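You operate a simulated robot arm through the tools that you are given. There is no shell and no other tool. Be economical: measure what you need, move in short steps, check, and stop when the job is done.

You run a simulated robot arm. Do the job below in one go: nothing can be reset, and whatever is moved stays where it is left.

TASK
Swap the clamped moulding for the one with brown ends.
Fine: the old one goes on the green mat; stop up to the new one, black knob at TIGHT.

It is judged by the outcome, as a careful person would: the job done as asked, and still so three seconds after it is handed in. It fails if anything else is knocked over, pushed out of place, dropped, spilled or broken.

THE ROBOT
A 6-joint arm with a two-finger parallel gripper, fixed in place. Base frame: the origin is at the foot of the arm, x ahead of it, y to its left, z up; the work surface is at about z = 0. Lengths are in m, angles in degrees, forces in N, time in s.
With the tool pointing down near the work surface it reaches from about 0.18 to 0.46 m from the base axis. Its first joint turns from -70.0 to 70.0 degrees. Payload 1.9 kg.
The tool frame sits at the grasp point between the pads (the TCP): z along the fingers, y along the line on which they close. The tips reach 0.023 m beyond it. Largest opening 0.094 m; finger width 0.038, thickness 0.01; the body of the gripper, 0.054 by 0.096 m, starts 0.039 m behind the TCP.
Orientation is that of the tool frame in the base frame, as a unit quaternion [w, x, y, z]. With the fingers straight down and closing along the base's y, the tool's x points along the base's -x, its y along +y and its z along -z.

THE INTERFACE
- The arm moves only by the tool servo_tool. Its argument "series" is a list of rows, each an object (a shift or turn left out is 0, a gripper value left out holds the last) with "xyz": the shift along the base's x, y, z in units of 100 mm (1.0 is 100 mm), a list of three; "turn": the turn, a rotation vector about the base's x, y, z in units of 180 degrees (1.0 is 180 degrees), a list of three. In form: [{"xyz": [dx, dy, dz], "turn": [ax, ay, az]}, ...]. A call has 1 to 12 rows; each row is the pose to reach, as a shift and turn from the pose commanded when the call began. "claw" is the finger opening in mm, from 0 to 94, set as the call begins (left out, the last holds). A call with a number of a shift or a turn outside -1 to 1 is refused whole. A row lasts 0.2 s, in which the tool goes at most 0.05 m and 8.6 degrees; a call with a longer step from one row to the next is refused whole, and so is a gripper value outside its range. Where a pose cannot be reached the arm comes as near as it can. A force on the tool above 70 N (or 10 N above the force at the start of the call, whichever is more), or a blocked arm, ends the call early, and 0.2 s more pass. Each finger travels about 0.108 m/s and halts on what it meets, pressing with about 45 N; the grip force reading is that of the motor and also rises with nothing between the fingers. The clock runs only during rows and for 0.2 s after the last one: add rows that repeat a pose to give the fingers time. The reply holds the time, the measured pose of the TCP, the force on the tool along the base axes, the opening and the grip force, in the units named above and with some noise, and new pictures: "pictures" is both (left out), scene, wrist or none.
- Cameras (640 x 400 px; columns grow to the right, rows downward): "scene" is fixed at [0.0541, 0.307, 0.4438]; the picture's right is [-0.80, -0.59, 0.00], its down [-0.22, 0.30, -0.93] and it looks along [0.55, -0.75, -0.37] (base axes); focal length 220 px, centre (320, 200). "wrist" rides on the gripper at [0.087, 0.016, -0.075] in the tool frame; the picture's right is [-0.18, 0.98, 0.00], its down [-0.58, -0.11, -0.81] and it looks along [-0.79, -0.15, 0.59] (tool axes); focal length 243 px, centre (320, 200). There is no depth. A picture from a camera that has moved, and an enlarged one, comes with that camera's place and axes in the base frame and with its lens.
- enlarge(camera, box): a new picture of the part [left, top, right, bottom] of that camera's present view, enlarged. No time passes.
- sign_off(): hands the job in; it is judged then, once.

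Go step by step. Nothing tells you positions but the pictures and the camera data: compare them with the known pose of the tool, close in by small moves and look again before you grip or let go. The budget is 120 turns and 170 pictures, counting those below and the enlarged ones. Unless the task says otherwise, let go and move clear before handing in, and close with one line.

The tools are called as a command line: name --argument value ..., lists and objects as JSON in quotes. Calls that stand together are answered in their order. servo_tool: Moves the arm, as the interface text tells. Its arguments: {"type":"object","properties":{"series":{"type":"array","items":{"type":"object","properties":{"xyz":{"type":"array","items":{"type":"number"}},"turn":{"type":"array","items":{"type":"number"}}}}},"claw":{"type":"number"},"pictures":{"type":"string","enum":["both","scene","wrist","none"]}},"required":["series"]} The other tools are called the same way: enlarge (camera, box) takes an enlarged picture of a part of a camera's view; sign_off () hands the job in.

At the start:

```text
clock: 0.0
tool_pos: [0.2742, -0.037, 0.3826]
ee_rot: [0.001, 0.0, 1.0, 0.001]
contact_force: [0.1, 0.0, 0.2]
opening: 0.0939
grip_force: 0.1
```

scene: 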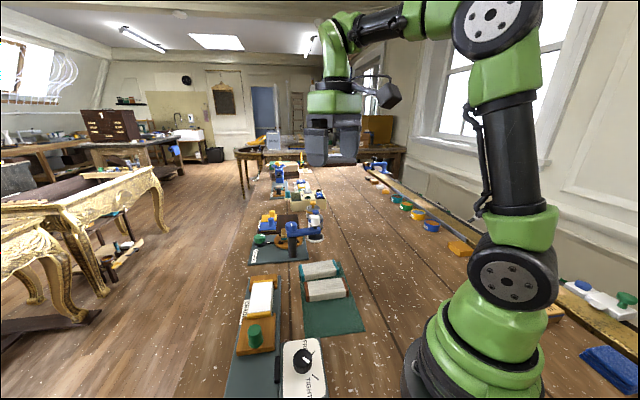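
wrist: 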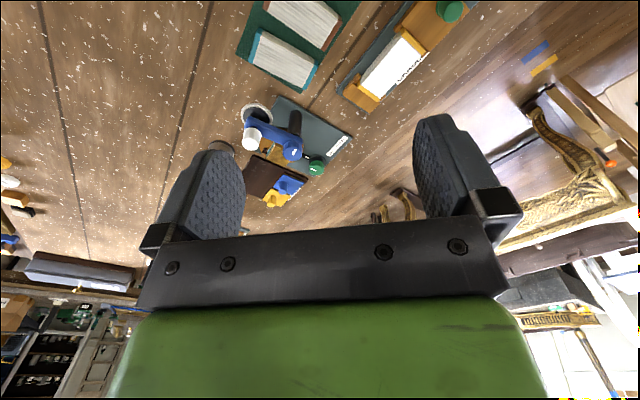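

I see a clamp fixture with a moulding in it near the scene camera, a green mat with two mouldings, and a black knob. I'll enlarge to identify these parts first.

enlarge --camera "scene" --box '[210, 250, 380, 400]'

enlarge --camera "scene" --box '[230, 150, 390, 270]'

enlarge --camera "wrist" --box '[200, 0, 500, 200]'

```text
2.67 times, centred on (295, 325) of scene
camera zoom: at [0.0541, 0.307, 0.4438], right [-0.8, -0.59, 0.0], down [-0.22, 0.3, -0.93], along [0.55, -0.75, -0.37], focal length 586 px, centre (387, -133)
```

zoom: 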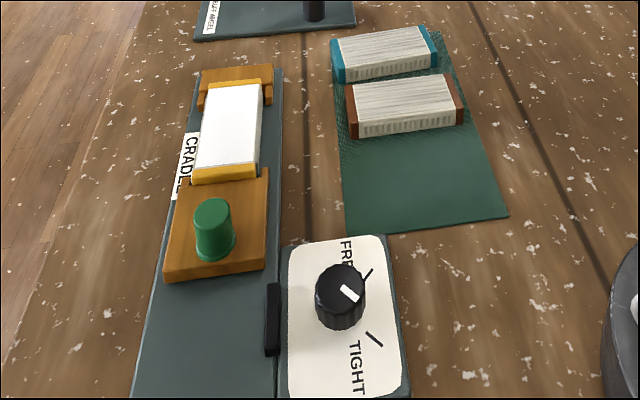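

```text
3.33 times, centred on (310, 210) of scene
camera zoom: at [0.0541, 0.307, 0.4438], right [-0.8, -0.59, 0.0], down [-0.22, 0.3, -0.93], along [0.55, -0.75, -0.37], focal length 733 px, centre (353, 167)
```

zoom: 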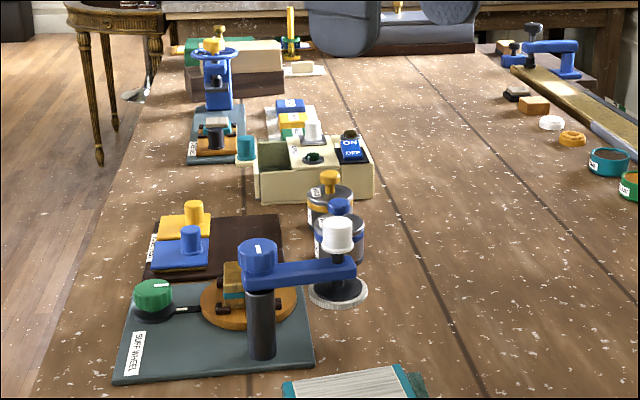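

```text
2.00 times, centred on (350, 100) of wrist
camera zoom: at [0.1873, -0.0197, 0.4575], right [0.18, 0.98, 0.0], down [0.58, -0.11, 0.81], along [0.79, -0.15, -0.59], focal length 485 px, centre (260, 400)
```

zoom: 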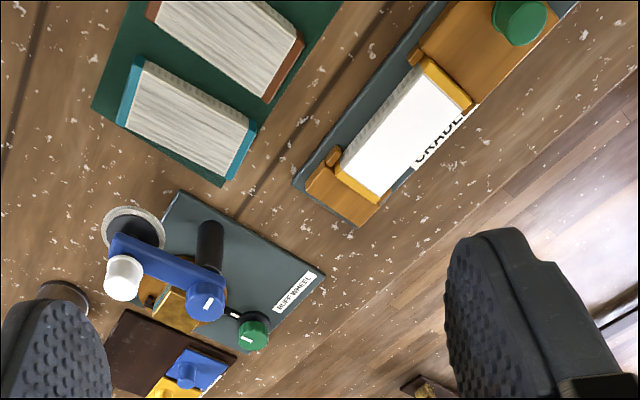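

The cradle holds the yellow-ended moulding. The sliding stop has the green knob, the black knob is the lock, and the brown-ended moulding is on the mat. I'll zoom in on each for measurement.

enlarge --camera "scene" --box '[275, 335, 339, 399]'

enlarge --camera "scene" --box '[230, 265, 294, 365]'

enlarge --camera "scene" --box '[290, 250, 370, 340]'

```text
6.25 times, centred on (307, 367) of scene
camera zoom: at [0.0541, 0.307, 0.4438], right [-0.8, -0.59, 0.0], down [-0.22, 0.3, -0.93], along [0.55, -0.75, -0.37], focal length 1375 px, centre (401, -844)
```

zoom: 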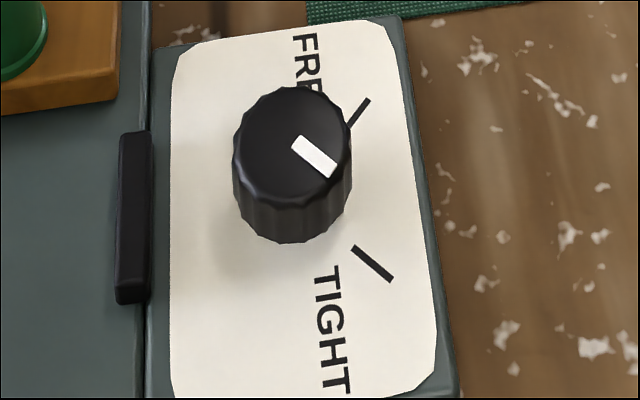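

```text
4.00 times, centred on (262, 315) of scene
camera zoom: at [0.0541, 0.307, 0.4438], right [-0.8, -0.59, 0.0], down [-0.22, 0.3, -0.93], along [0.55, -0.75, -0.37], focal length 880 px, centre (552, -260)
```

zoom: 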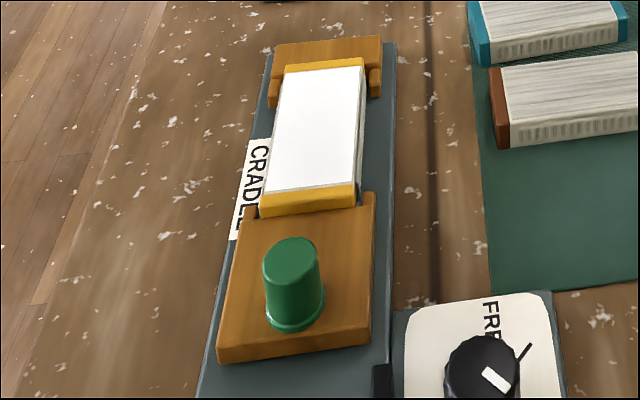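

```text
4.44 times, centred on (330, 295) of scene
camera zoom: at [0.0541, 0.307, 0.4438], right [-0.8, -0.59, 0.0], down [-0.22, 0.3, -0.93], along [0.55, -0.75, -0.37], focal length 978 px, centre (276, -222)
```

zoom: 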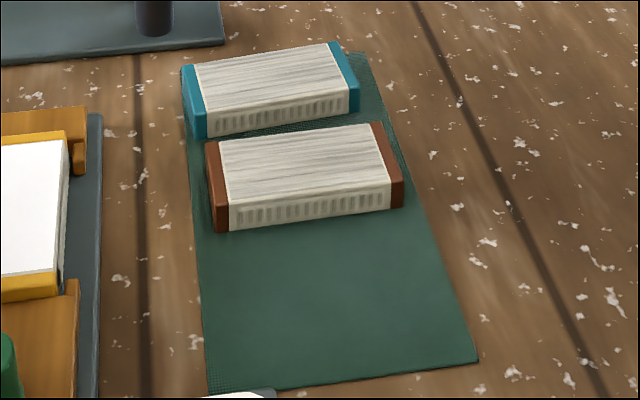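

The black knob currently points to TIGHT. I take it to be near (0.232, 0.117), the cradle axis to run at 135°, and the old moulding to be near (0.404, 0.065). The knob must turn about +90° to FREE, so I'm moving toward it for a closer look.

servo_tool --series '[{"xyz": [-0.1, 0.25, -0.25]}, {"xyz": [-0.2, 0.5, -0.5]}, {"xyz": [-0.3, 0.75, -0.75]}, {"xyz": [-0.42, 1.0, -1.0]}]' --pictures "none" --claw 50

servo_tool --series '[{"xyz": [0, 0.25, -0.2]}, {"xyz": [0, 0.54, -0.4]}, {"xyz": [0, 0.54, -0.4]}]' --pictures "both"

```text
clock: 1.0
tool_pos: [0.2327, 0.063, 0.2814]
ee_rot: [0.002, 0.0, 1.0, 0.002]
contact_force: [-0.1, 0.0, 0.5]
opening: 0.05
grip_force: 0.1
```

```text
clock: 1.8
tool_pos: [0.2316, 0.1172, 0.2414]
ee_rot: [0.0, 0.0, 1.0, 0.002]
contact_force: [-0.6, 0.0, -0.1]
opening: 0.05
grip_force: 0.1
camera wrist: at [0.1444, 0.1338, 0.3165], right [0.18, 0.98, 0.0], down [0.58, -0.11, 0.81], along [0.79, -0.15, -0.59], focal length 243 px, centre (320, 200)
```

scene: 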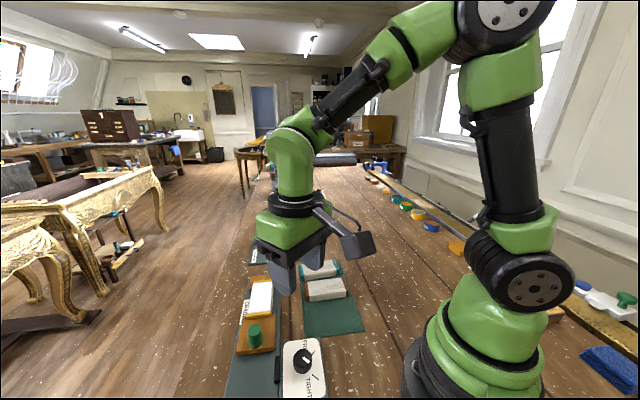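
wrist: 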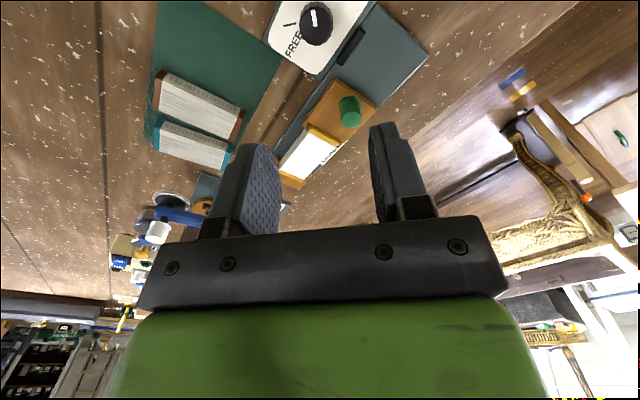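

Both views place the knob top at about (0.230, 0.115, 0.04). I'm taking a closer wrist view of the knob and the bar beside it.

enlarge --camera "wrist" --box '[260, 0, 440, 112]'

enlarge --camera "wrist" --box '[260, 80, 400, 200]'

```text
3.56 times, centred on (350, 56) of wrist
camera zoom: at [0.1444, 0.1338, 0.3165], right [0.18, 0.98, 0.0], down [0.58, -0.11, 0.81], along [0.79, -0.15, -0.59], focal length 863 px, centre (213, 712)
```

zoom: 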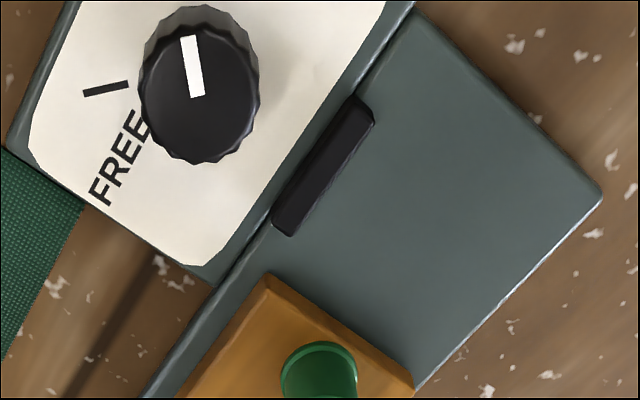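

```text
3.33 times, centred on (330, 140) of wrist
camera zoom: at [0.1444, 0.1338, 0.3165], right [0.18, 0.98, 0.0], down [0.58, -0.11, 0.81], along [0.79, -0.15, -0.59], focal length 809 px, centre (287, 400)
```

zoom: 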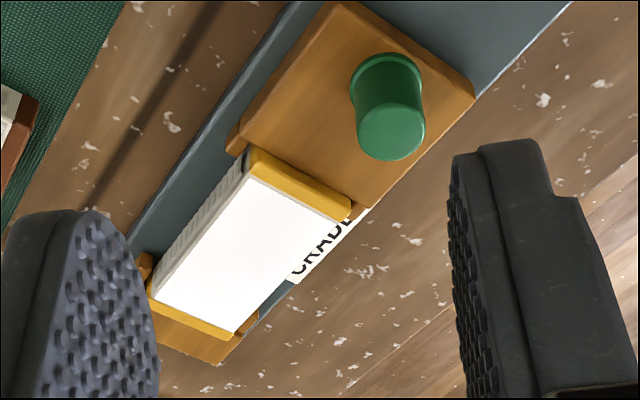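

Knob centre is about (0.2325, 0.1145). I'll descend to just above it and look again.

servo_tool --series '[{"xyz": [0.01, -0.03, -0.4]}, {"xyz": [0.01, -0.03, -0.8]}, {"xyz": [0.01, -0.03, -1.0]}, {"xyz": [0.01, -0.03, -1.0]}]' --pictures "none"

servo_tool --series '[{"xyz": [0, 0, -0.4]}, {"xyz": [0, 0, -0.65]}, {"xyz": [0, 0, -0.65]}]' --pictures "both"

```text
clock: 2.8
tool_pos: [0.2322, 0.1137, 0.1417]
ee_rot: [0.002, -0.001, 1.0, 0.001]
contact_force: [-0.5, 0.9, -1.4]
opening: 0.0502
grip_force: 0.2
```

```text
clock: 3.6
tool_pos: [0.2335, 0.115, 0.0767]
ee_rot: [0.001, -0.001, 1.0, 0.001]
contact_force: [0.2, -0.6, -0.5]
opening: 0.05
grip_force: 0.2
camera wrist: at [0.1476, 0.1307, 0.1521], right [0.18, 0.98, 0.0], down [0.58, -0.11, 0.81], along [0.79, -0.15, -0.59], focal length 243 px, centre (320, 200)
```

scene: 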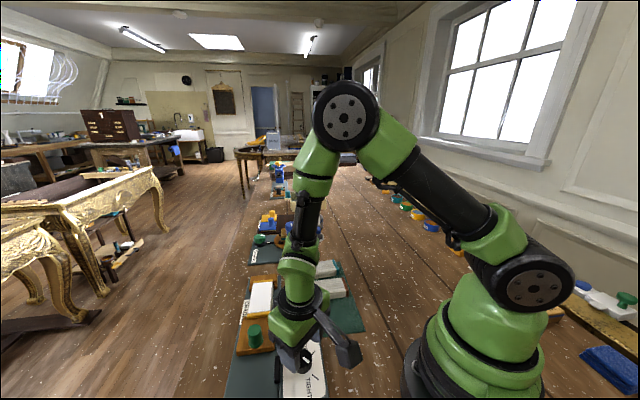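
wrist: 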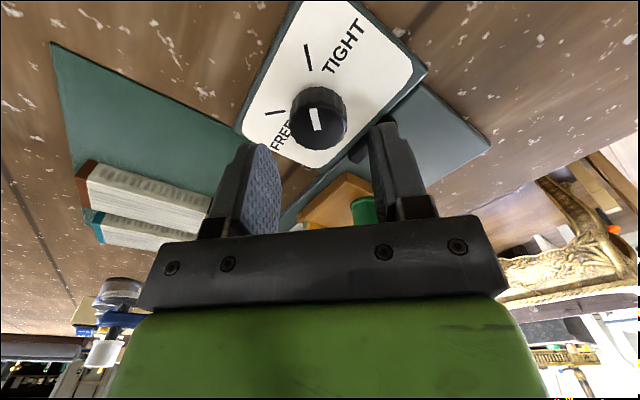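

I'll zoom the wrist view to fix the knob's height and centre.

enlarge --camera "wrist" --box '[230, 0, 430, 200]'

enlarge --camera "scene" --box '[260, 310, 340, 400]'

```text
2.00 times, centred on (330, 100) of wrist
camera zoom: at [0.1476, 0.1307, 0.1521], right [0.18, 0.98, 0.0], down [0.58, -0.11, 0.81], along [0.79, -0.15, -0.59], focal length 485 px, centre (300, 400)
```

zoom: 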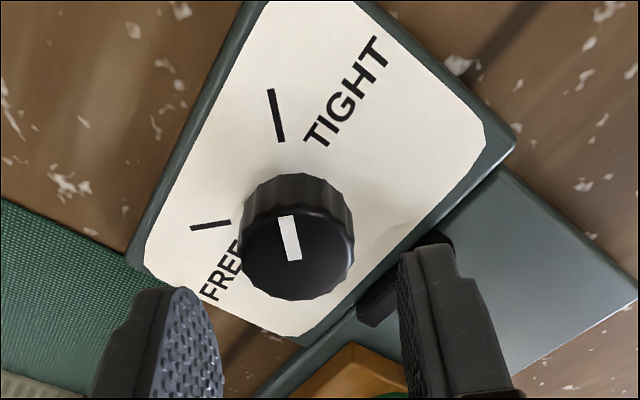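

```text
4.44 times, centred on (300, 355) of scene
camera zoom: at [0.0541, 0.307, 0.4438], right [-0.8, -0.59, 0.0], down [-0.22, 0.3, -0.93], along [0.55, -0.75, -0.37], focal length 978 px, centre (409, -489)
```

zoom: 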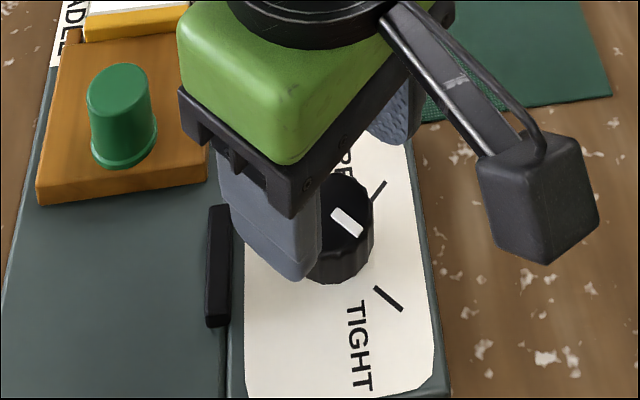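

The knob top is at z≈0.034, centred near (0.234, 0.1135). I'll yaw +15° to stay clear of the bar, descend around the knob and close.

servo_tool --series '[{"xyz": [0, -0.015, 0], "turn": [0, 0, 0.042]}, {"xyz": [0, -0.015, 0], "turn": [0, 0, 0.083]}, {"xyz": [0, -0.015, -0.2], "turn": [0, 0, 0.083]}, {"xyz": [0, -0.015, -0.36], "turn": [0, 0, 0.083]}, {"xyz": [0, -0.015, -0.36], "turn": [0, 0, 0.083]}]' --claw 43 --pictures "wrist"

```text
clock: 4.8
tool_pos: [0.2345, 0.1129, 0.0422]
ee_rot: [0.0, -0.131, 0.991, 0.002]
contact_force: [0.5, 0.4, 0.0]
opening: 0.0428
grip_force: 0.1
camera wrist: at [0.1469, 0.1064, 0.1165], right [-0.08, 1.0, 0.0], down [0.59, 0.04, 0.81], along [0.81, 0.06, -0.59], focal length 243 px, centre (320, 200)
```

wrist: 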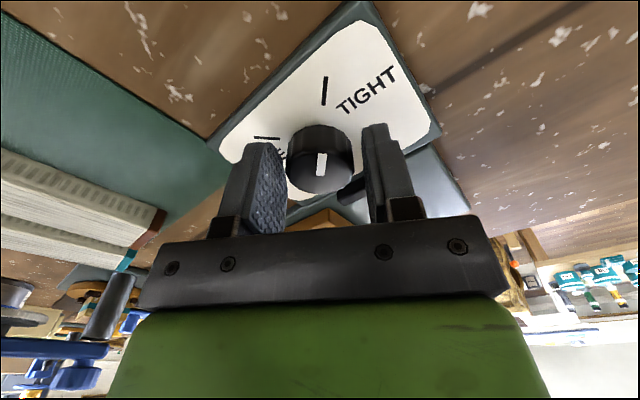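

The knob sits centred between the fingers with no contact. Closing now.

servo_tool --series '[{}, {}, {}]' --claw 0 --pictures "none"

servo_tool --series '[{"turn": [0, 0, 0.04]}, {"turn": [0, 0, 0.08]}, {"turn": [0, 0, 0.12]}, {"turn": [0, 0, 0.16]}, {"turn": [0, 0, 0.16]}]' --pictures "wrist"

```text
clock: 5.6
tool_pos: [0.2353, 0.1121, 0.042]
ee_rot: [0.001, -0.13, 0.992, 0.0]
contact_force: [8.3, -17.0, -13.6]
opening: 0.033
grip_force: 45.3
```

```text
clock: 6.3
tool_pos: [0.2364, 0.1126, 0.0425]
ee_rot: [0.002, -0.266, 0.964, 0.002]
contact_force: [4.0, -6.4, -1.5]
opening: 0.033
grip_force: 44.8
stopped in row 3: the force on the tool passed its limit (the readings are from after the stop); the commanded pose is now the measured one
camera wrist: at [0.1523, 0.0819, 0.1164], right [-0.35, 0.94, 0.0], down [0.55, 0.2, 0.81], along [0.76, 0.28, -0.59], focal length 243 px, centre (320, 200)
```

wrist: 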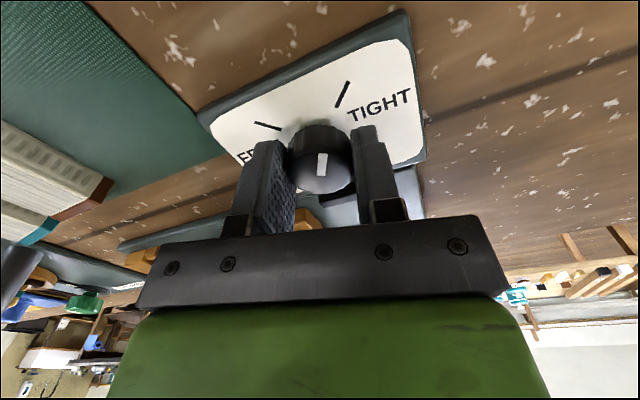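

The knob turns with the gripper (yaw 31° now), but side load stopped the call. I'll continue in smaller increments.

servo_tool --series '[{"turn": [0, 0, 0.03]}, {"turn": [0, 0, 0.06]}, {"turn": [0, 0, 0.09]}, {"turn": [0, 0, 0.09]}]' --pictures "none"

servo_tool --series '[{"turn": [0, 0, 0.03]}, {"turn": [0, 0, 0.06]}, {"turn": [0, 0, 0.09]}, {"turn": [0, 0, 0.09]}]' --pictures "wrist"

```text
clock: 7.3
tool_pos: [0.2353, 0.1126, 0.0429]
ee_rot: [0.001, -0.4, 0.916, 0.001]
contact_force: [22.0, -46.0, -11.3]
opening: 0.0328
grip_force: 45.0
```

```text
clock: 8.3
tool_pos: [0.2346, 0.1116, 0.0422]
ee_rot: [0.001, -0.525, 0.851, 0.002]
contact_force: [16.9, -45.8, 14.4]
opening: 0.0331
grip_force: 44.9
camera wrist: at [0.1822, 0.0419, 0.1164], right [-0.8, 0.61, 0.0], down [0.36, 0.47, 0.81], along [0.49, 0.64, -0.59], focal length 243 px, centre (320, 200)
```

wrist: 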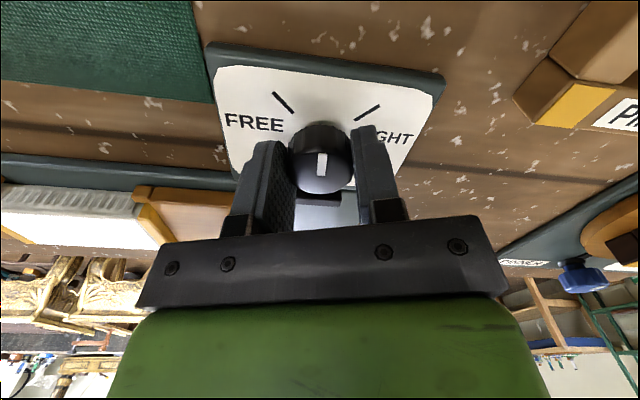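

Yaw is 63° and the pointer is halfway. I'm adding a small −y shift to relieve the side load and continuing toward 105°.

servo_tool --series '[{"xyz": [0.005, -0.01, 0], "turn": [0, 0, 0.03]}, {"xyz": [0.005, -0.01, 0], "turn": [0, 0, 0.06]}, {"xyz": [0.005, -0.01, 0], "turn": [0, 0, 0.09]}, {"xyz": [0.005, -0.01, 0], "turn": [0, 0, 0.12]}, {"xyz": [0.005, -0.01, 0], "turn": [0, 0, 0.12]}]' --pictures "none"

servo_tool --series '[{"turn": [0, 0, 0.03]}, {"turn": [0, 0, 0.06]}, {"turn": [0, 0, 0.09]}, {"turn": [0, 0, 0.11]}, {"turn": [0, 0, 0.11]}]' --pictures "both"

```text
clock: 9.5
tool_pos: [0.2372, 0.1122, 0.0424]
ee_rot: [0.0, -0.676, 0.737, 0.002]
contact_force: [1.9, -16.2, 40.8]
opening: 0.0329
grip_force: 45.2
```

```text
clock: 10.7
tool_pos: [0.2362, 0.1116, 0.0418]
ee_rot: [-0.001, 0.793, -0.61, -0.001]
contact_force: [38.9, -29.3, -2.0]
opening: 0.0327
grip_force: 44.7
camera wrist: at [0.2429, 0.0241, 0.1162], right [-1.0, -0.07, 0.0], down [-0.04, 0.59, 0.81], along [-0.06, 0.81, -0.59], focal length 243 px, centre (320, 200)
```

scene: 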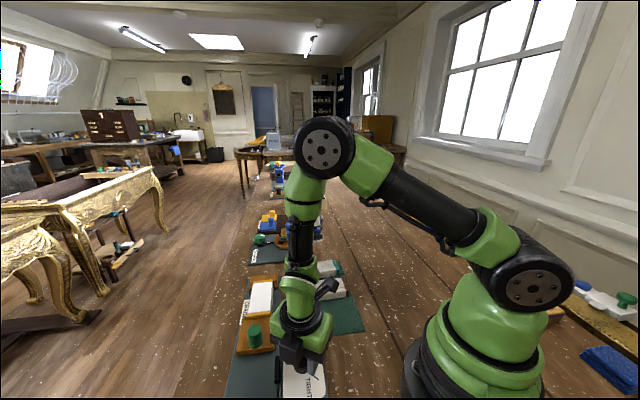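
wrist: 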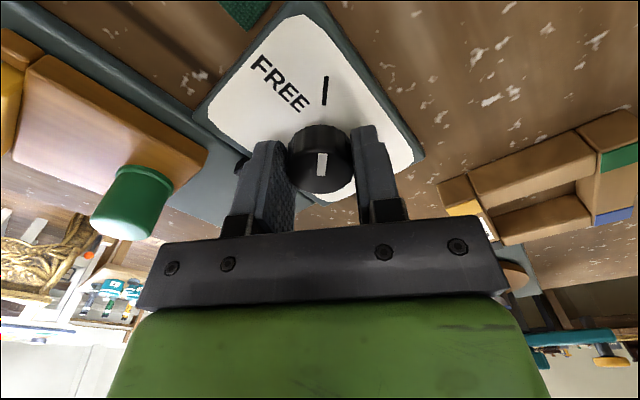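

The pointer now lines up with FREE. I'll release, lift, and move over the green stop knob near (0.333, 0.138), turning the yaw to 45°.

servo_tool --series '[{}, {}, {"xyz": [0, 0, 0.3]}, {"xyz": [0, 0, 0.7]}, {"xyz": [0, 0, 0.7]}]' --claw 40 --pictures "none"

servo_tool --series '[{"turn": [0, 0, -0.042], "xyz": [0.12, 0.03, 0]}, {"turn": [0, 0, -0.084], "xyz": [0.24, 0.06, 0]}, {"turn": [0, 0, -0.126], "xyz": [0.36, 0.1, 0]}, {"turn": [0, 0, -0.168], "xyz": [0.48, 0.14, 0]}, {"turn": [0, 0, -0.21], "xyz": [0.6, 0.18, 0]}, {"turn": [0, 0, -0.252], "xyz": [0.72, 0.22, 0]}, {"turn": [0, 0, -0.294], "xyz": [0.84, 0.25, 0]}, {"turn": [0, 0, -0.333], "xyz": [0.97, 0.265, 0]}, {"turn": [0, 0, -0.333], "xyz": [0.97, 0.265, 0]}]' --pictures "both"

```text
clock: 11.9
tool_pos: [0.236, 0.1114, 0.1132]
ee_rot: [0.001, 0.793, -0.61, -0.003]
contact_force: [0.0, 0.1, -0.6]
opening: 0.04
grip_force: 0.1
```

```text
clock: 13.9
tool_pos: [0.3321, 0.139, 0.1121]
ee_rot: [0.002, -0.38, 0.925, 0.001]
contact_force: [0.6, 0.7, -0.5]
opening: 0.0402
grip_force: 0.0
camera wrist: at [0.2598, 0.0898, 0.1859], right [-0.56, 0.83, 0.0], down [0.49, 0.33, 0.81], along [0.67, 0.45, -0.59], focal length 243 px, centre (320, 200)
```

scene: 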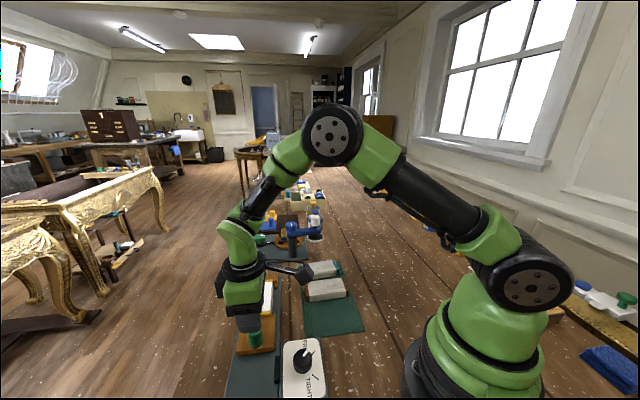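
wrist: 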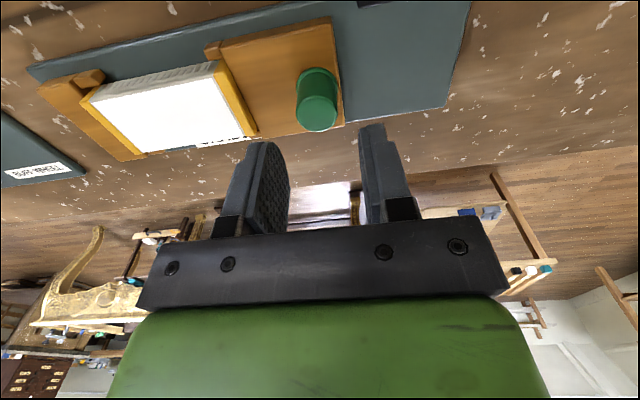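

The green knob lies directly ahead of the fingers, at about (0.335, 0.139). Descending around it.

servo_tool --series '[{"xyz": [0.03, 0, -0.2]}, {"xyz": [0.03, 0, -0.4]}, {"xyz": [0.03, 0, -0.54]}, {"xyz": [0.03, 0, -0.54]}]' --pictures "both"

```text
clock: 14.9
tool_pos: [0.3347, 0.1377, 0.0588]
ee_rot: [0.002, -0.381, 0.925, 0.001]
contact_force: [0.0, 0.1, 0.3]
opening: 0.0399
grip_force: 0.0
camera wrist: at [0.2624, 0.0887, 0.1326], right [-0.56, 0.83, 0.0], down [0.49, 0.33, 0.81], along [0.67, 0.46, -0.59], focal length 243 px, centre (320, 200)
```

scene: 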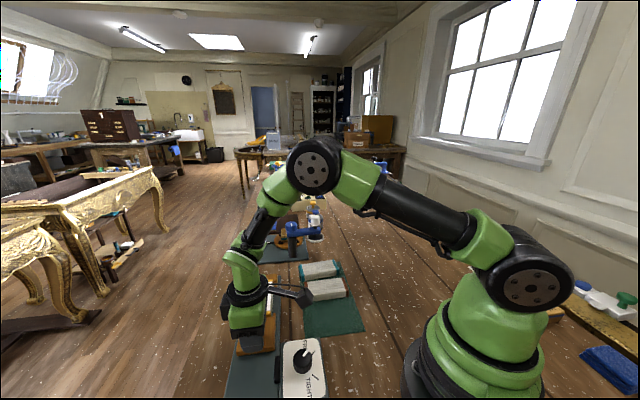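
wrist: 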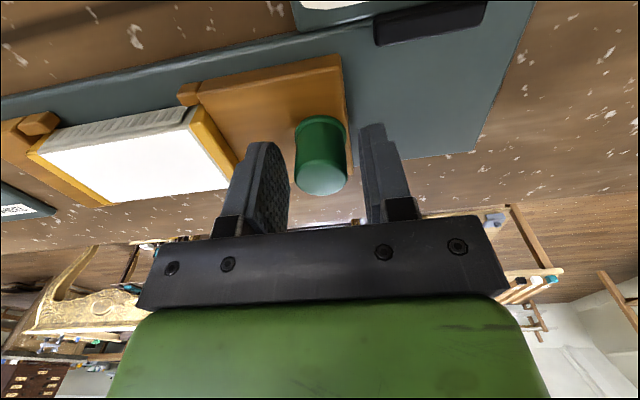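

The knob is between the fingers. I'll close on it, then pull the stop back along (−0.707, 0.707).

servo_tool --series '[{}, {}, {}]' --claw 0 --pictures "none"

servo_tool --series '[{"xyz": [-0.05, 0.05, 0]}, {"xyz": [-0.1, 0.1, 0]}, {"xyz": [-0.15, 0.15, 0]}, {"xyz": [-0.2, 0.2, 0]}, {"xyz": [-0.2, 0.2, 0]}]' --pictures "both"

```text
clock: 15.7
tool_pos: [0.3358, 0.1385, 0.0585]
ee_rot: [0.002, -0.382, 0.924, 0.002]
contact_force: [-2.0, 6.5, -4.4]
opening: 0.0252
grip_force: 44.6
```

```text
clock: 16.9
tool_pos: [0.3145, 0.1583, 0.0591]
ee_rot: [0.001, -0.38, 0.925, 0.003]
contact_force: [-7.2, -6.2, 30.3]
opening: 0.0252
grip_force: 45.0
camera wrist: at [0.2424, 0.1085, 0.1323], right [-0.56, 0.83, 0.0], down [0.49, 0.33, 0.81], along [0.67, 0.46, -0.59], focal length 243 px, centre (320, 200)
```

scene: 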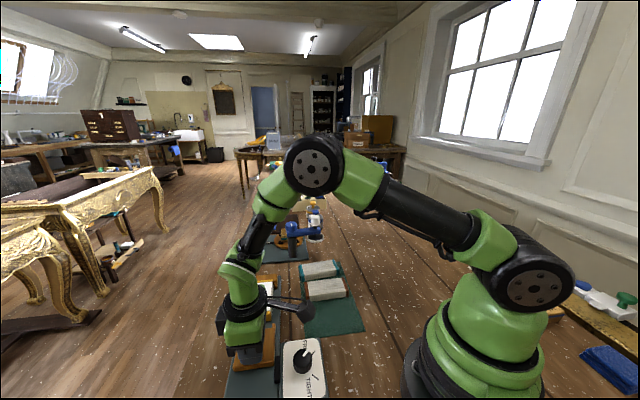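
wrist: 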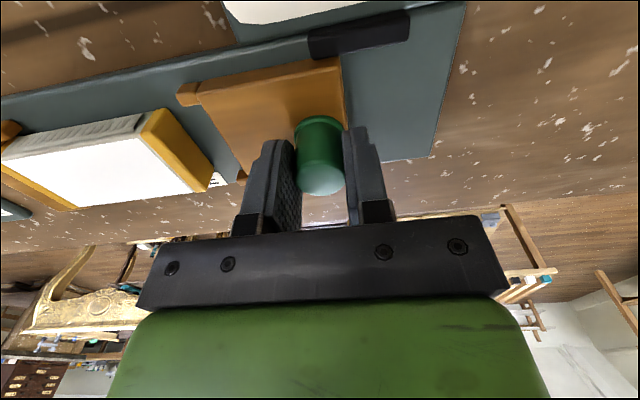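

The stop slid about 28 mm and the moulding stayed put. I'll release, lift, and go over the old moulding at yaw −45°.

servo_tool --series '[{}, {}, {"xyz": [0, 0, 0.3]}, {"xyz": [0, 0, 0.7]}, {"xyz": [0, 0, 0.9]}, {"xyz": [0, 0, 0.9]}]' --claw 40 --pictures "none"

servo_tool --series '[{"turn": [0, 0, -0.045], "xyz": [0.08, -0.08, 0]}, {"turn": [0, 0, -0.09], "xyz": [0.16, -0.16, 0]}, {"turn": [0, 0, -0.135], "xyz": [0.24, -0.24, 0]}, {"turn": [0, 0, -0.18], "xyz": [0.32, -0.32, 0]}, {"turn": [0, 0, -0.225], "xyz": [0.4, -0.4, 0]}, {"turn": [0, 0, -0.27], "xyz": [0.48, -0.48, 0]}, {"turn": [0, 0, -0.315], "xyz": [0.56, -0.56, 0]}, {"turn": [0, 0, -0.36], "xyz": [0.64, -0.64, 0]}, {"turn": [0, 0, -0.405], "xyz": [0.72, -0.72, 0]}, {"turn": [0, 0, -0.45], "xyz": [0.8, -0.8, 0]}, {"turn": [0, 0, -0.495], "xyz": [0.88, -0.9, 0]}, {"turn": [0, 0, -0.495], "xyz": [0.88, -0.93, 0]}]' --claw 66 --pictures "both"

```text
clock: 18.3
tool_pos: [0.3158, 0.1579, 0.1482]
ee_rot: [0.0, -0.382, 0.924, 0.002]
contact_force: [-0.1, 0.3, 0.3]
opening: 0.0401
grip_force: 0.0
```

```text
clock: 20.9
tool_pos: [0.4029, 0.0652, 0.1472]
ee_rot: [0.002, 0.378, 0.926, 0.0]
contact_force: [-0.1, 0.2, 0.8]
opening: 0.0661
grip_force: 0.0
camera wrist: at [0.353, 0.1375, 0.2219], right [0.82, 0.57, 0.0], down [0.34, -0.48, 0.81], along [0.47, -0.66, -0.59], focal length 243 px, centre (320, 200)
```

scene: 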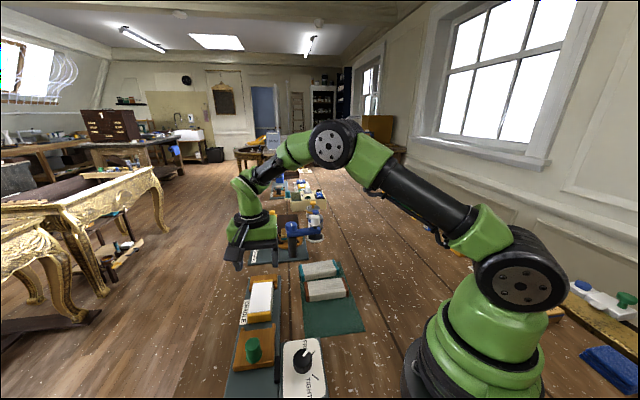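
wrist: 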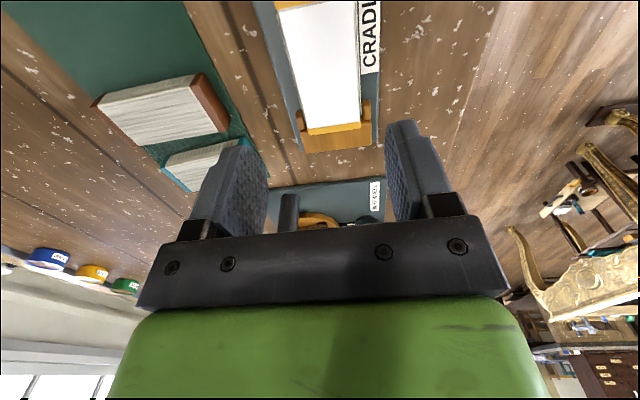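

I'm above the cradle. Taking zooms to refine the old moulding's pose.

enlarge --camera "wrist" --box '[240, 0, 400, 160]'

enlarge --camera "scene" --box '[225, 260, 300, 380]'

```text
2.50 times, centred on (320, 80) of wrist
camera zoom: at [0.353, 0.1375, 0.2219], right [0.82, 0.57, 0.0], down [0.34, -0.48, 0.81], along [0.47, -0.66, -0.59], focal length 606 px, centre (320, 500)
```

zoom: 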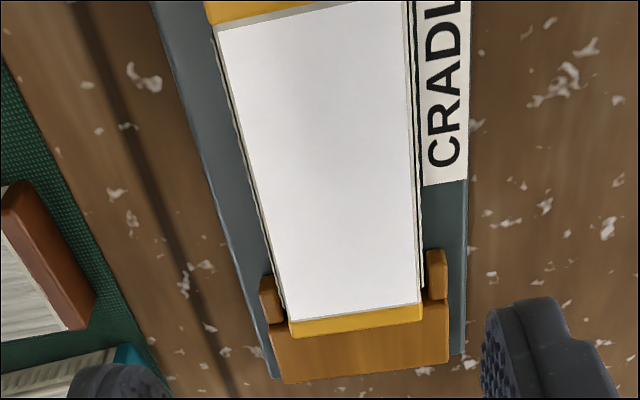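

```text
3.33 times, centred on (262, 320) of scene
camera zoom: at [0.0541, 0.307, 0.4438], right [-0.8, -0.59, 0.0], down [-0.22, 0.3, -0.93], along [0.55, -0.75, -0.37], focal length 733 px, centre (512, -200)
```

zoom: 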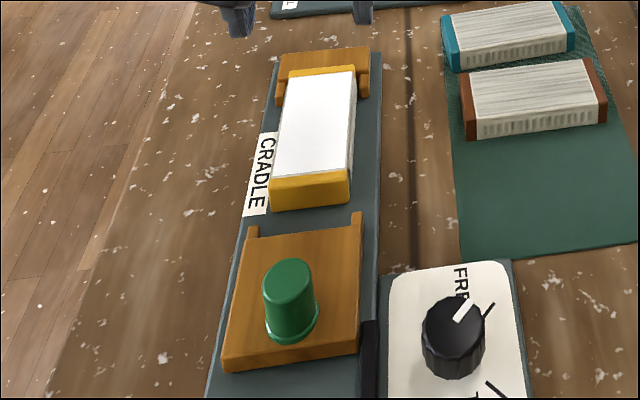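

The moulding top is at about z≈0.027 with its centre near (0.412, 0.060). I'll descend part way and check alignment.

servo_tool --series '[{"xyz": [0.05, -0.02, -0.3], "turn": [0, 0, -0.003]}, {"xyz": [0.09, -0.05, -0.6], "turn": [0, 0, -0.003]}, {"xyz": [0.09, -0.05, -0.85], "turn": [0, 0, -0.003]}, {"xyz": [0.09, -0.05, -0.85], "turn": [0, 0, -0.003]}]' --pictures "both"

enlarge --camera "scene" --box '[215, 230, 325, 330]'

```text
clock: 21.9
tool_pos: [0.4139, 0.0579, 0.062]
ee_rot: [0.002, 0.381, 0.924, 0.001]
contact_force: [0.4, 0.3, 0.0]
opening: 0.0659
grip_force: 0.1
camera wrist: at [0.3625, 0.1308, 0.1369], right [0.82, 0.57, 0.0], down [0.33, -0.49, 0.81], along [0.46, -0.66, -0.59], focal length 243 px, centre (320, 200)
```

scene: 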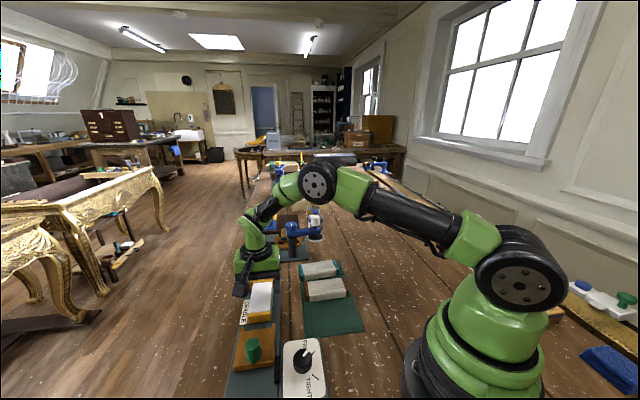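
wrist: 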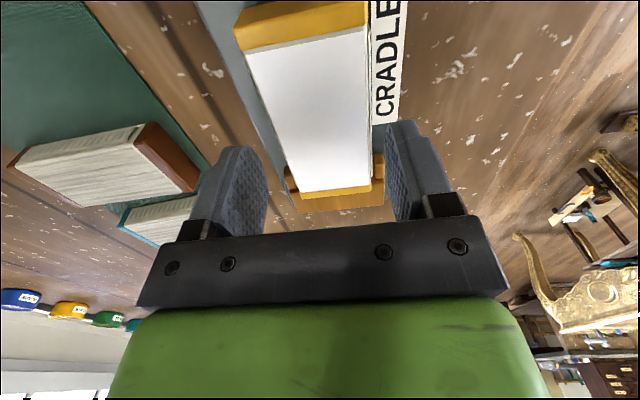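

```text
4.00 times, centred on (270, 280) of scene
camera zoom: at [0.0541, 0.307, 0.4438], right [-0.8, -0.59, 0.0], down [-0.22, 0.3, -0.93], along [0.55, -0.75, -0.37], focal length 880 px, centre (520, -120)
```

zoom: 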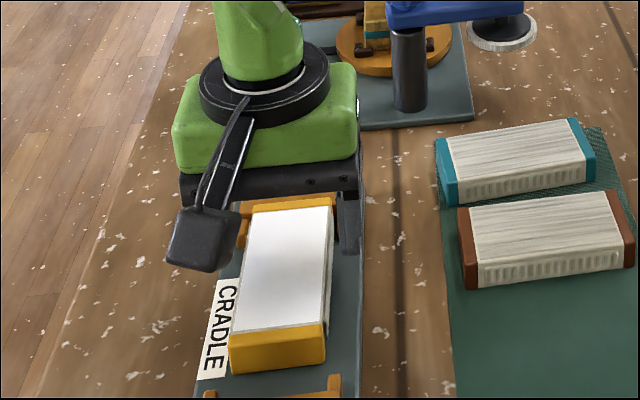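

The centre is confirmed at about (0.415, 0.059), so I only need a 1 mm correction. Descending to grip height.

servo_tool --series '[{"xyz": [0.01, 0.012, -0.1]}, {"xyz": [0.01, 0.012, -0.2]}, {"xyz": [0.01, 0.012, -0.25]}, {"xyz": [0.01, 0.012, -0.25]}]' --pictures "wrist"

enlarge --camera "scene" --box '[215, 230, 325, 330]'

```text
clock: 22.9
tool_pos: [0.4137, 0.0623, 0.0378]
ee_rot: [0.002, 0.381, 0.925, 0.0]
contact_force: [0.3, -0.5, 0.1]
opening: 0.0663
grip_force: 0.1
camera wrist: at [0.3638, 0.1343, 0.1123], right [0.82, 0.57, 0.0], down [0.33, -0.49, 0.81], along [0.46, -0.66, -0.59], focal length 243 px, centre (320, 200)
```

wrist: 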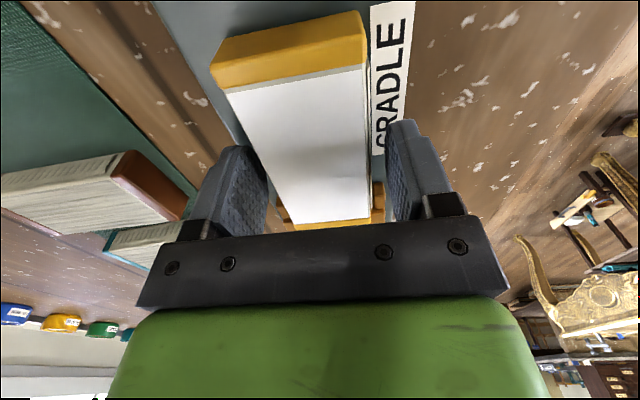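

```text
4.00 times, centred on (270, 280) of scene
camera zoom: at [0.0541, 0.307, 0.4438], right [-0.8, -0.59, 0.0], down [-0.22, 0.3, -0.93], along [0.55, -0.75, -0.37], focal length 880 px, centre (520, -120)
```

zoom: 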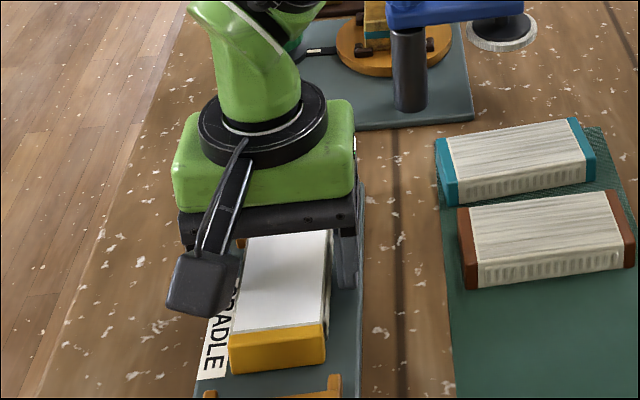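

Fingers straddle the moulding with no contact. I'll drop 3 mm further and close.

servo_tool --series '[{"xyz": [0, 0, -0.03]}, {"xyz": [0, 0, -0.03]}]' --pictures "none"

servo_tool --series '[{}, {}, {}]' --claw 0 --pictures "wrist"

```text
clock: 23.5
tool_pos: [0.4136, 0.0613, 0.0338]
ee_rot: [0.002, 0.381, 0.924, 0.0]
contact_force: [-0.6, 0.0, -0.8]
opening: 0.0659
grip_force: 0.0
```

```text
clock: 24.3
tool_pos: [0.4144, 0.0611, 0.0348]
ee_rot: [0.002, 0.381, 0.925, 0.0]
contact_force: [-1.8, 2.4, 1.5]
opening: 0.049
grip_force: 44.8
camera wrist: at [0.3635, 0.1344, 0.1094], right [0.82, 0.57, 0.0], down [0.33, -0.49, 0.81], along [0.46, -0.66, -0.59], focal length 243 px, centre (320, 200)
```

wrist: 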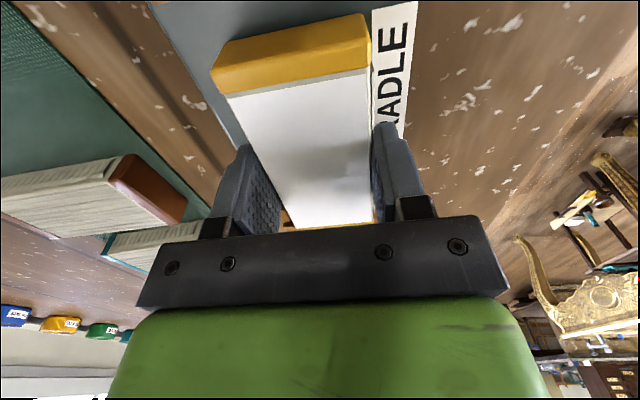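

The old moulding is gripped (49 mm wide). I'll ease it back slightly off the fixed stop and lift.

servo_tool --series '[{"xyz": [-0.03, 0.03, 0.0]}, {"xyz": [-0.03, 0.03, 0.1]}, {"xyz": [-0.03, 0.03, 0.3]}, {"xyz": [-0.03, 0.03, 0.6]}, {"xyz": [-0.03, 0.03, 0.9]}, {"xyz": [-0.03, 0.03, 0.9]}]' --pictures "scene"

enlarge --camera "scene" --box '[215, 220, 375, 380]'

```text
clock: 25.7
tool_pos: [0.4103, 0.0652, 0.1239]
ee_rot: [0.002, 0.381, 0.925, 0.0]
contact_force: [0.3, -0.2, 0.5]
opening: 0.0001
grip_force: 42.4
```

scene: 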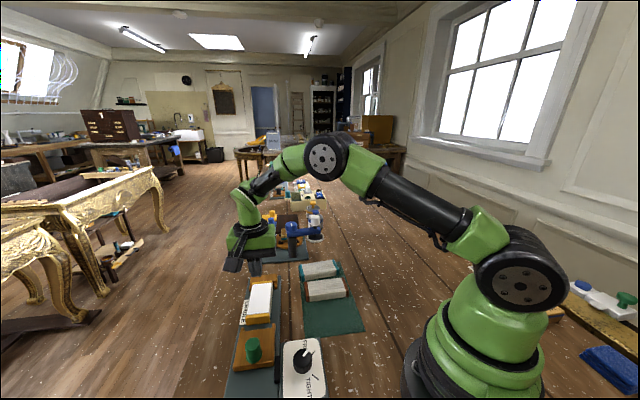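

```text
2.50 times, centred on (295, 300) of scene
camera zoom: at [0.0541, 0.307, 0.4438], right [-0.8, -0.59, 0.0], down [-0.22, 0.3, -0.93], along [0.55, -0.75, -0.37], focal length 550 px, centre (382, -50)
```

zoom: 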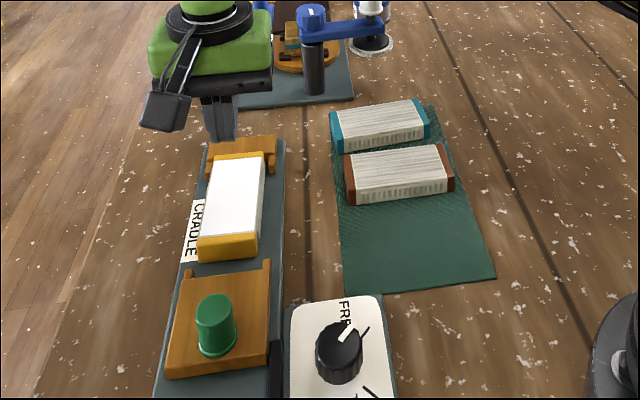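

The moulding slipped out of the grip and is still in the cradle. I'll examine its shape before gripping again.

enlarge --camera "scene" --box '[238, 268, 288, 338]'

enlarge --camera "scene" --box '[298, 256, 352, 304]'

enlarge --camera "wrist" --box '[220, 0, 420, 150]'

```text
5.71 times, centred on (263, 303) of scene
camera zoom: at [0.0541, 0.307, 0.4438], right [-0.8, -0.59, 0.0], down [-0.22, 0.3, -0.93], along [0.55, -0.75, -0.37], focal length 1257 px, centre (646, -389)
```

zoom: 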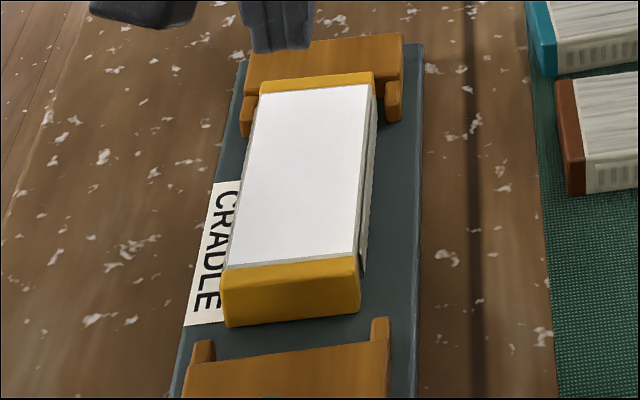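

```text
8.33 times, centred on (325, 280) of scene
camera zoom: at [0.0541, 0.307, 0.4438], right [-0.8, -0.59, 0.0], down [-0.22, 0.3, -0.93], along [0.55, -0.75, -0.37], focal length 1833 px, centre (278, -467)
```

zoom: 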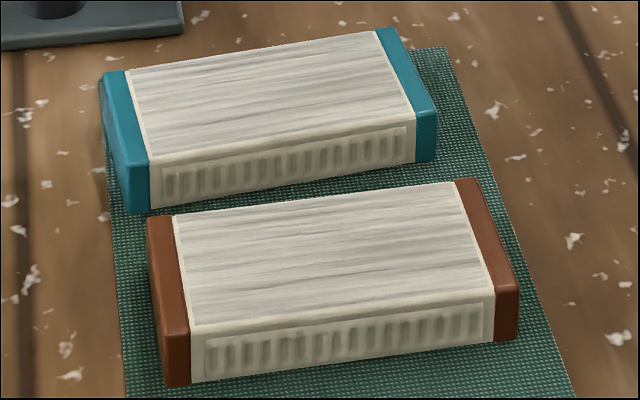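

```text
2.67 times, centred on (320, 75) of wrist
camera zoom: at [0.3596, 0.1385, 0.1987], right [0.82, 0.57, 0.0], down [0.33, -0.49, 0.81], along [0.46, -0.66, -0.59], focal length 647 px, centre (320, 533)
```

zoom: 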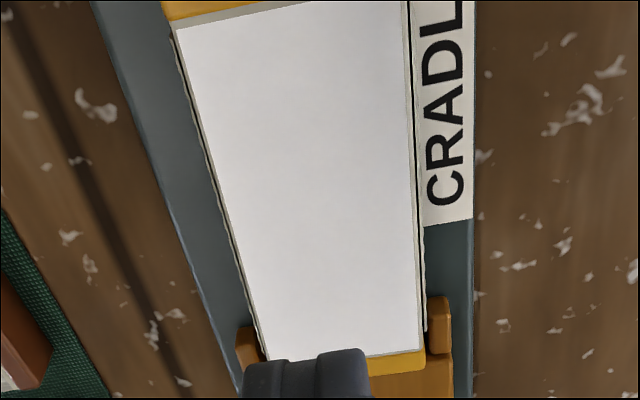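

The moulding is about 20 mm high, so my first grip only caught its upper edge. I'll re-open, go back down deeper and feel for the cradle base.

servo_tool --series '[{}, {}, {"xyz": [0.02, -0.02, -0.4]}, {"xyz": [0.03, -0.03, -0.75]}, {"xyz": [0.03, -0.03, -0.85]}, {"xyz": [0.03, -0.03, -0.85]}]' --claw 62 --pictures "none"

servo_tool --series '[{"xyz": [0, 0, -0.06]}, {"xyz": [0, 0, -0.08]}, {"xyz": [0, 0, -0.1]}, {"xyz": [0, 0, -0.12]}, {"xyz": [0, 0, -0.12]}]' --pictures "wrist"

```text
clock: 27.1
tool_pos: [0.4126, 0.0617, 0.0399]
ee_rot: [0.002, 0.381, 0.925, 0.0]
contact_force: [-0.6, 0.9, 0.4]
opening: 0.0619
grip_force: 0.1
```

```text
clock: 28.1
tool_pos: [0.4145, 0.0621, 0.0336]
ee_rot: [0.003, 0.383, 0.924, 0.002]
contact_force: [-7.8, -3.4, 9.8]
opening: 0.0651
grip_force: 3.4
stopped in row 5: the force on the tool passed its limit (the readings are from after the stop); the commanded pose is now the measured one
camera wrist: at [0.3643, 0.1345, 0.1076], right [0.82, 0.57, 0.01], down [0.33, -0.49, 0.81], along [0.46, -0.66, -0.59], focal length 243 px, centre (320, 200)
```

wrist: 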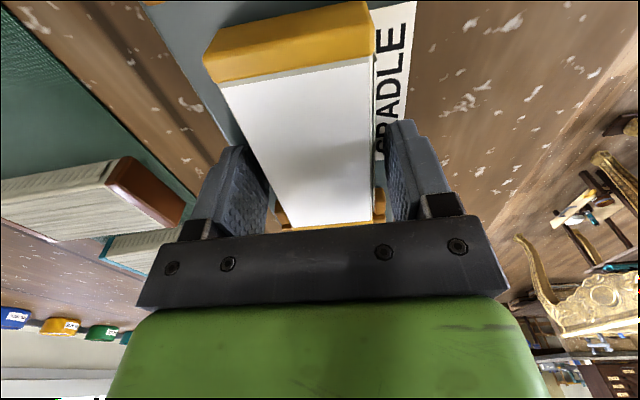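

I touched the cradle base at about TCP z 0.032. I'll rise 1.5 mm, close, and lift very slowly while watching.

servo_tool --series '[{"xyz": [0, 0, 0.01]}, {"xyz": [0, 0, 0.01]}]' --pictures "none"

servo_tool --series '[{}, {}, {}, {}]' --claw 0 --pictures "none"

servo_tool --series '[{"xyz": [0, 0, 0.02]}, {"xyz": [0, 0, 0.04]}, {"xyz": [0, 0, 0.06]}, {"xyz": [0, 0, 0.08]}]' --pictures "wrist"

enlarge --camera "scene" --box '[225, 240, 305, 330]'

```text
clock: 28.7
tool_pos: [0.4156, 0.0629, 0.0341]
ee_rot: [0.004, 0.382, 0.924, 0.002]
contact_force: [0.3, 1.0, -0.4]
opening: 0.062
grip_force: 0.0
```

```text
clock: 29.7
tool_pos: [0.4152, 0.062, 0.034]
ee_rot: [0.004, 0.382, 0.924, 0.002]
contact_force: [0.6, -0.5, 0.7]
opening: 0.0492
grip_force: 45.1
```

```text
clock: 30.7
tool_pos: [0.4149, 0.0621, 0.0421]
ee_rot: [0.004, 0.381, 0.924, 0.003]
contact_force: [0.5, -0.7, -0.3]
opening: 0.0492
grip_force: 44.4
camera wrist: at [0.3639, 0.1348, 0.1165], right [0.82, 0.57, 0.01], down [0.33, -0.49, 0.81], along [0.46, -0.66, -0.59], focal length 243 px, centre (320, 200)
```

wrist: 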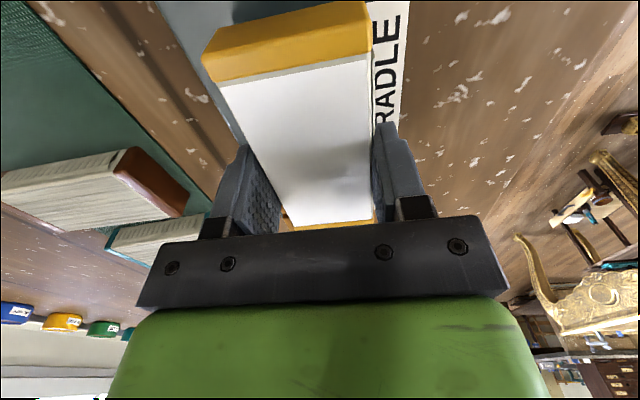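

```text
4.44 times, centred on (265, 285) of scene
camera zoom: at [0.0541, 0.307, 0.4438], right [-0.8, -0.59, 0.0], down [-0.22, 0.3, -0.93], along [0.55, -0.75, -0.37], focal length 978 px, centre (564, -178)
```

zoom: 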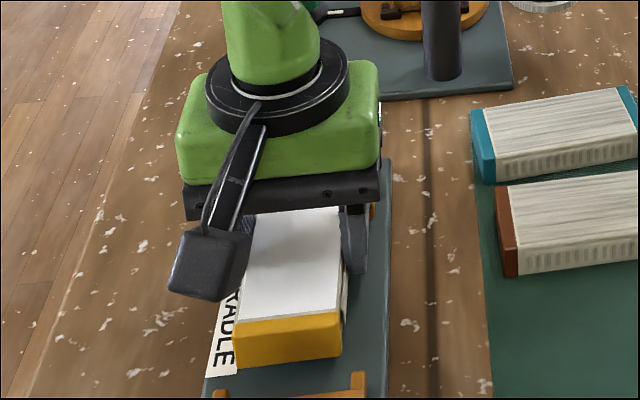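

The moulding is moving with the gripper this time. I'll keep lifting slowly.

servo_tool --series '[{"xyz": [0, 0, 0.05]}, {"xyz": [0, 0, 0.1]}, {"xyz": [0, 0, 0.15]}, {"xyz": [0, 0, 0.2]}, {"xyz": [0, 0, 0.25]}, {"xyz": [0, 0, 0.3]}, {"xyz": [0, 0, 0.3]}]' --pictures "both"

```text
clock: 32.3
tool_pos: [0.4147, 0.0613, 0.072]
ee_rot: [0.005, 0.382, 0.924, 0.003]
contact_force: [0.0, 0.5, -0.7]
opening: 0.0493
grip_force: 45.1
camera wrist: at [0.3648, 0.1343, 0.1463], right [0.82, 0.57, 0.01], down [0.33, -0.49, 0.81], along [0.46, -0.66, -0.59], focal length 243 px, centre (320, 200)
```

scene: 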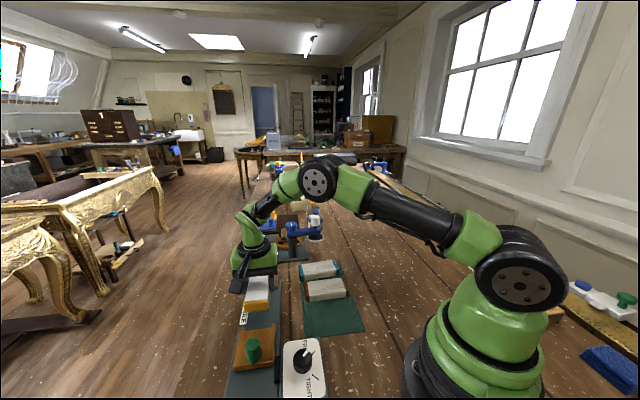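
wrist: 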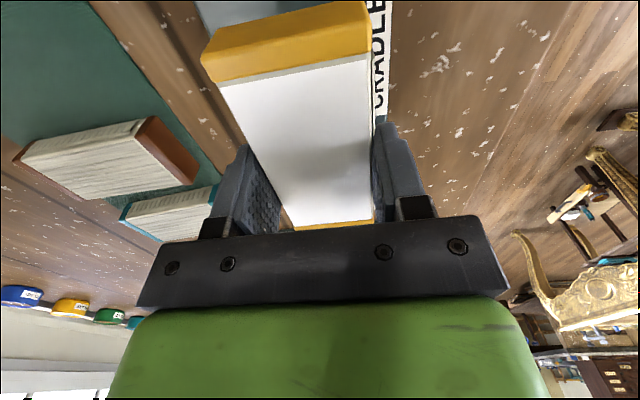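

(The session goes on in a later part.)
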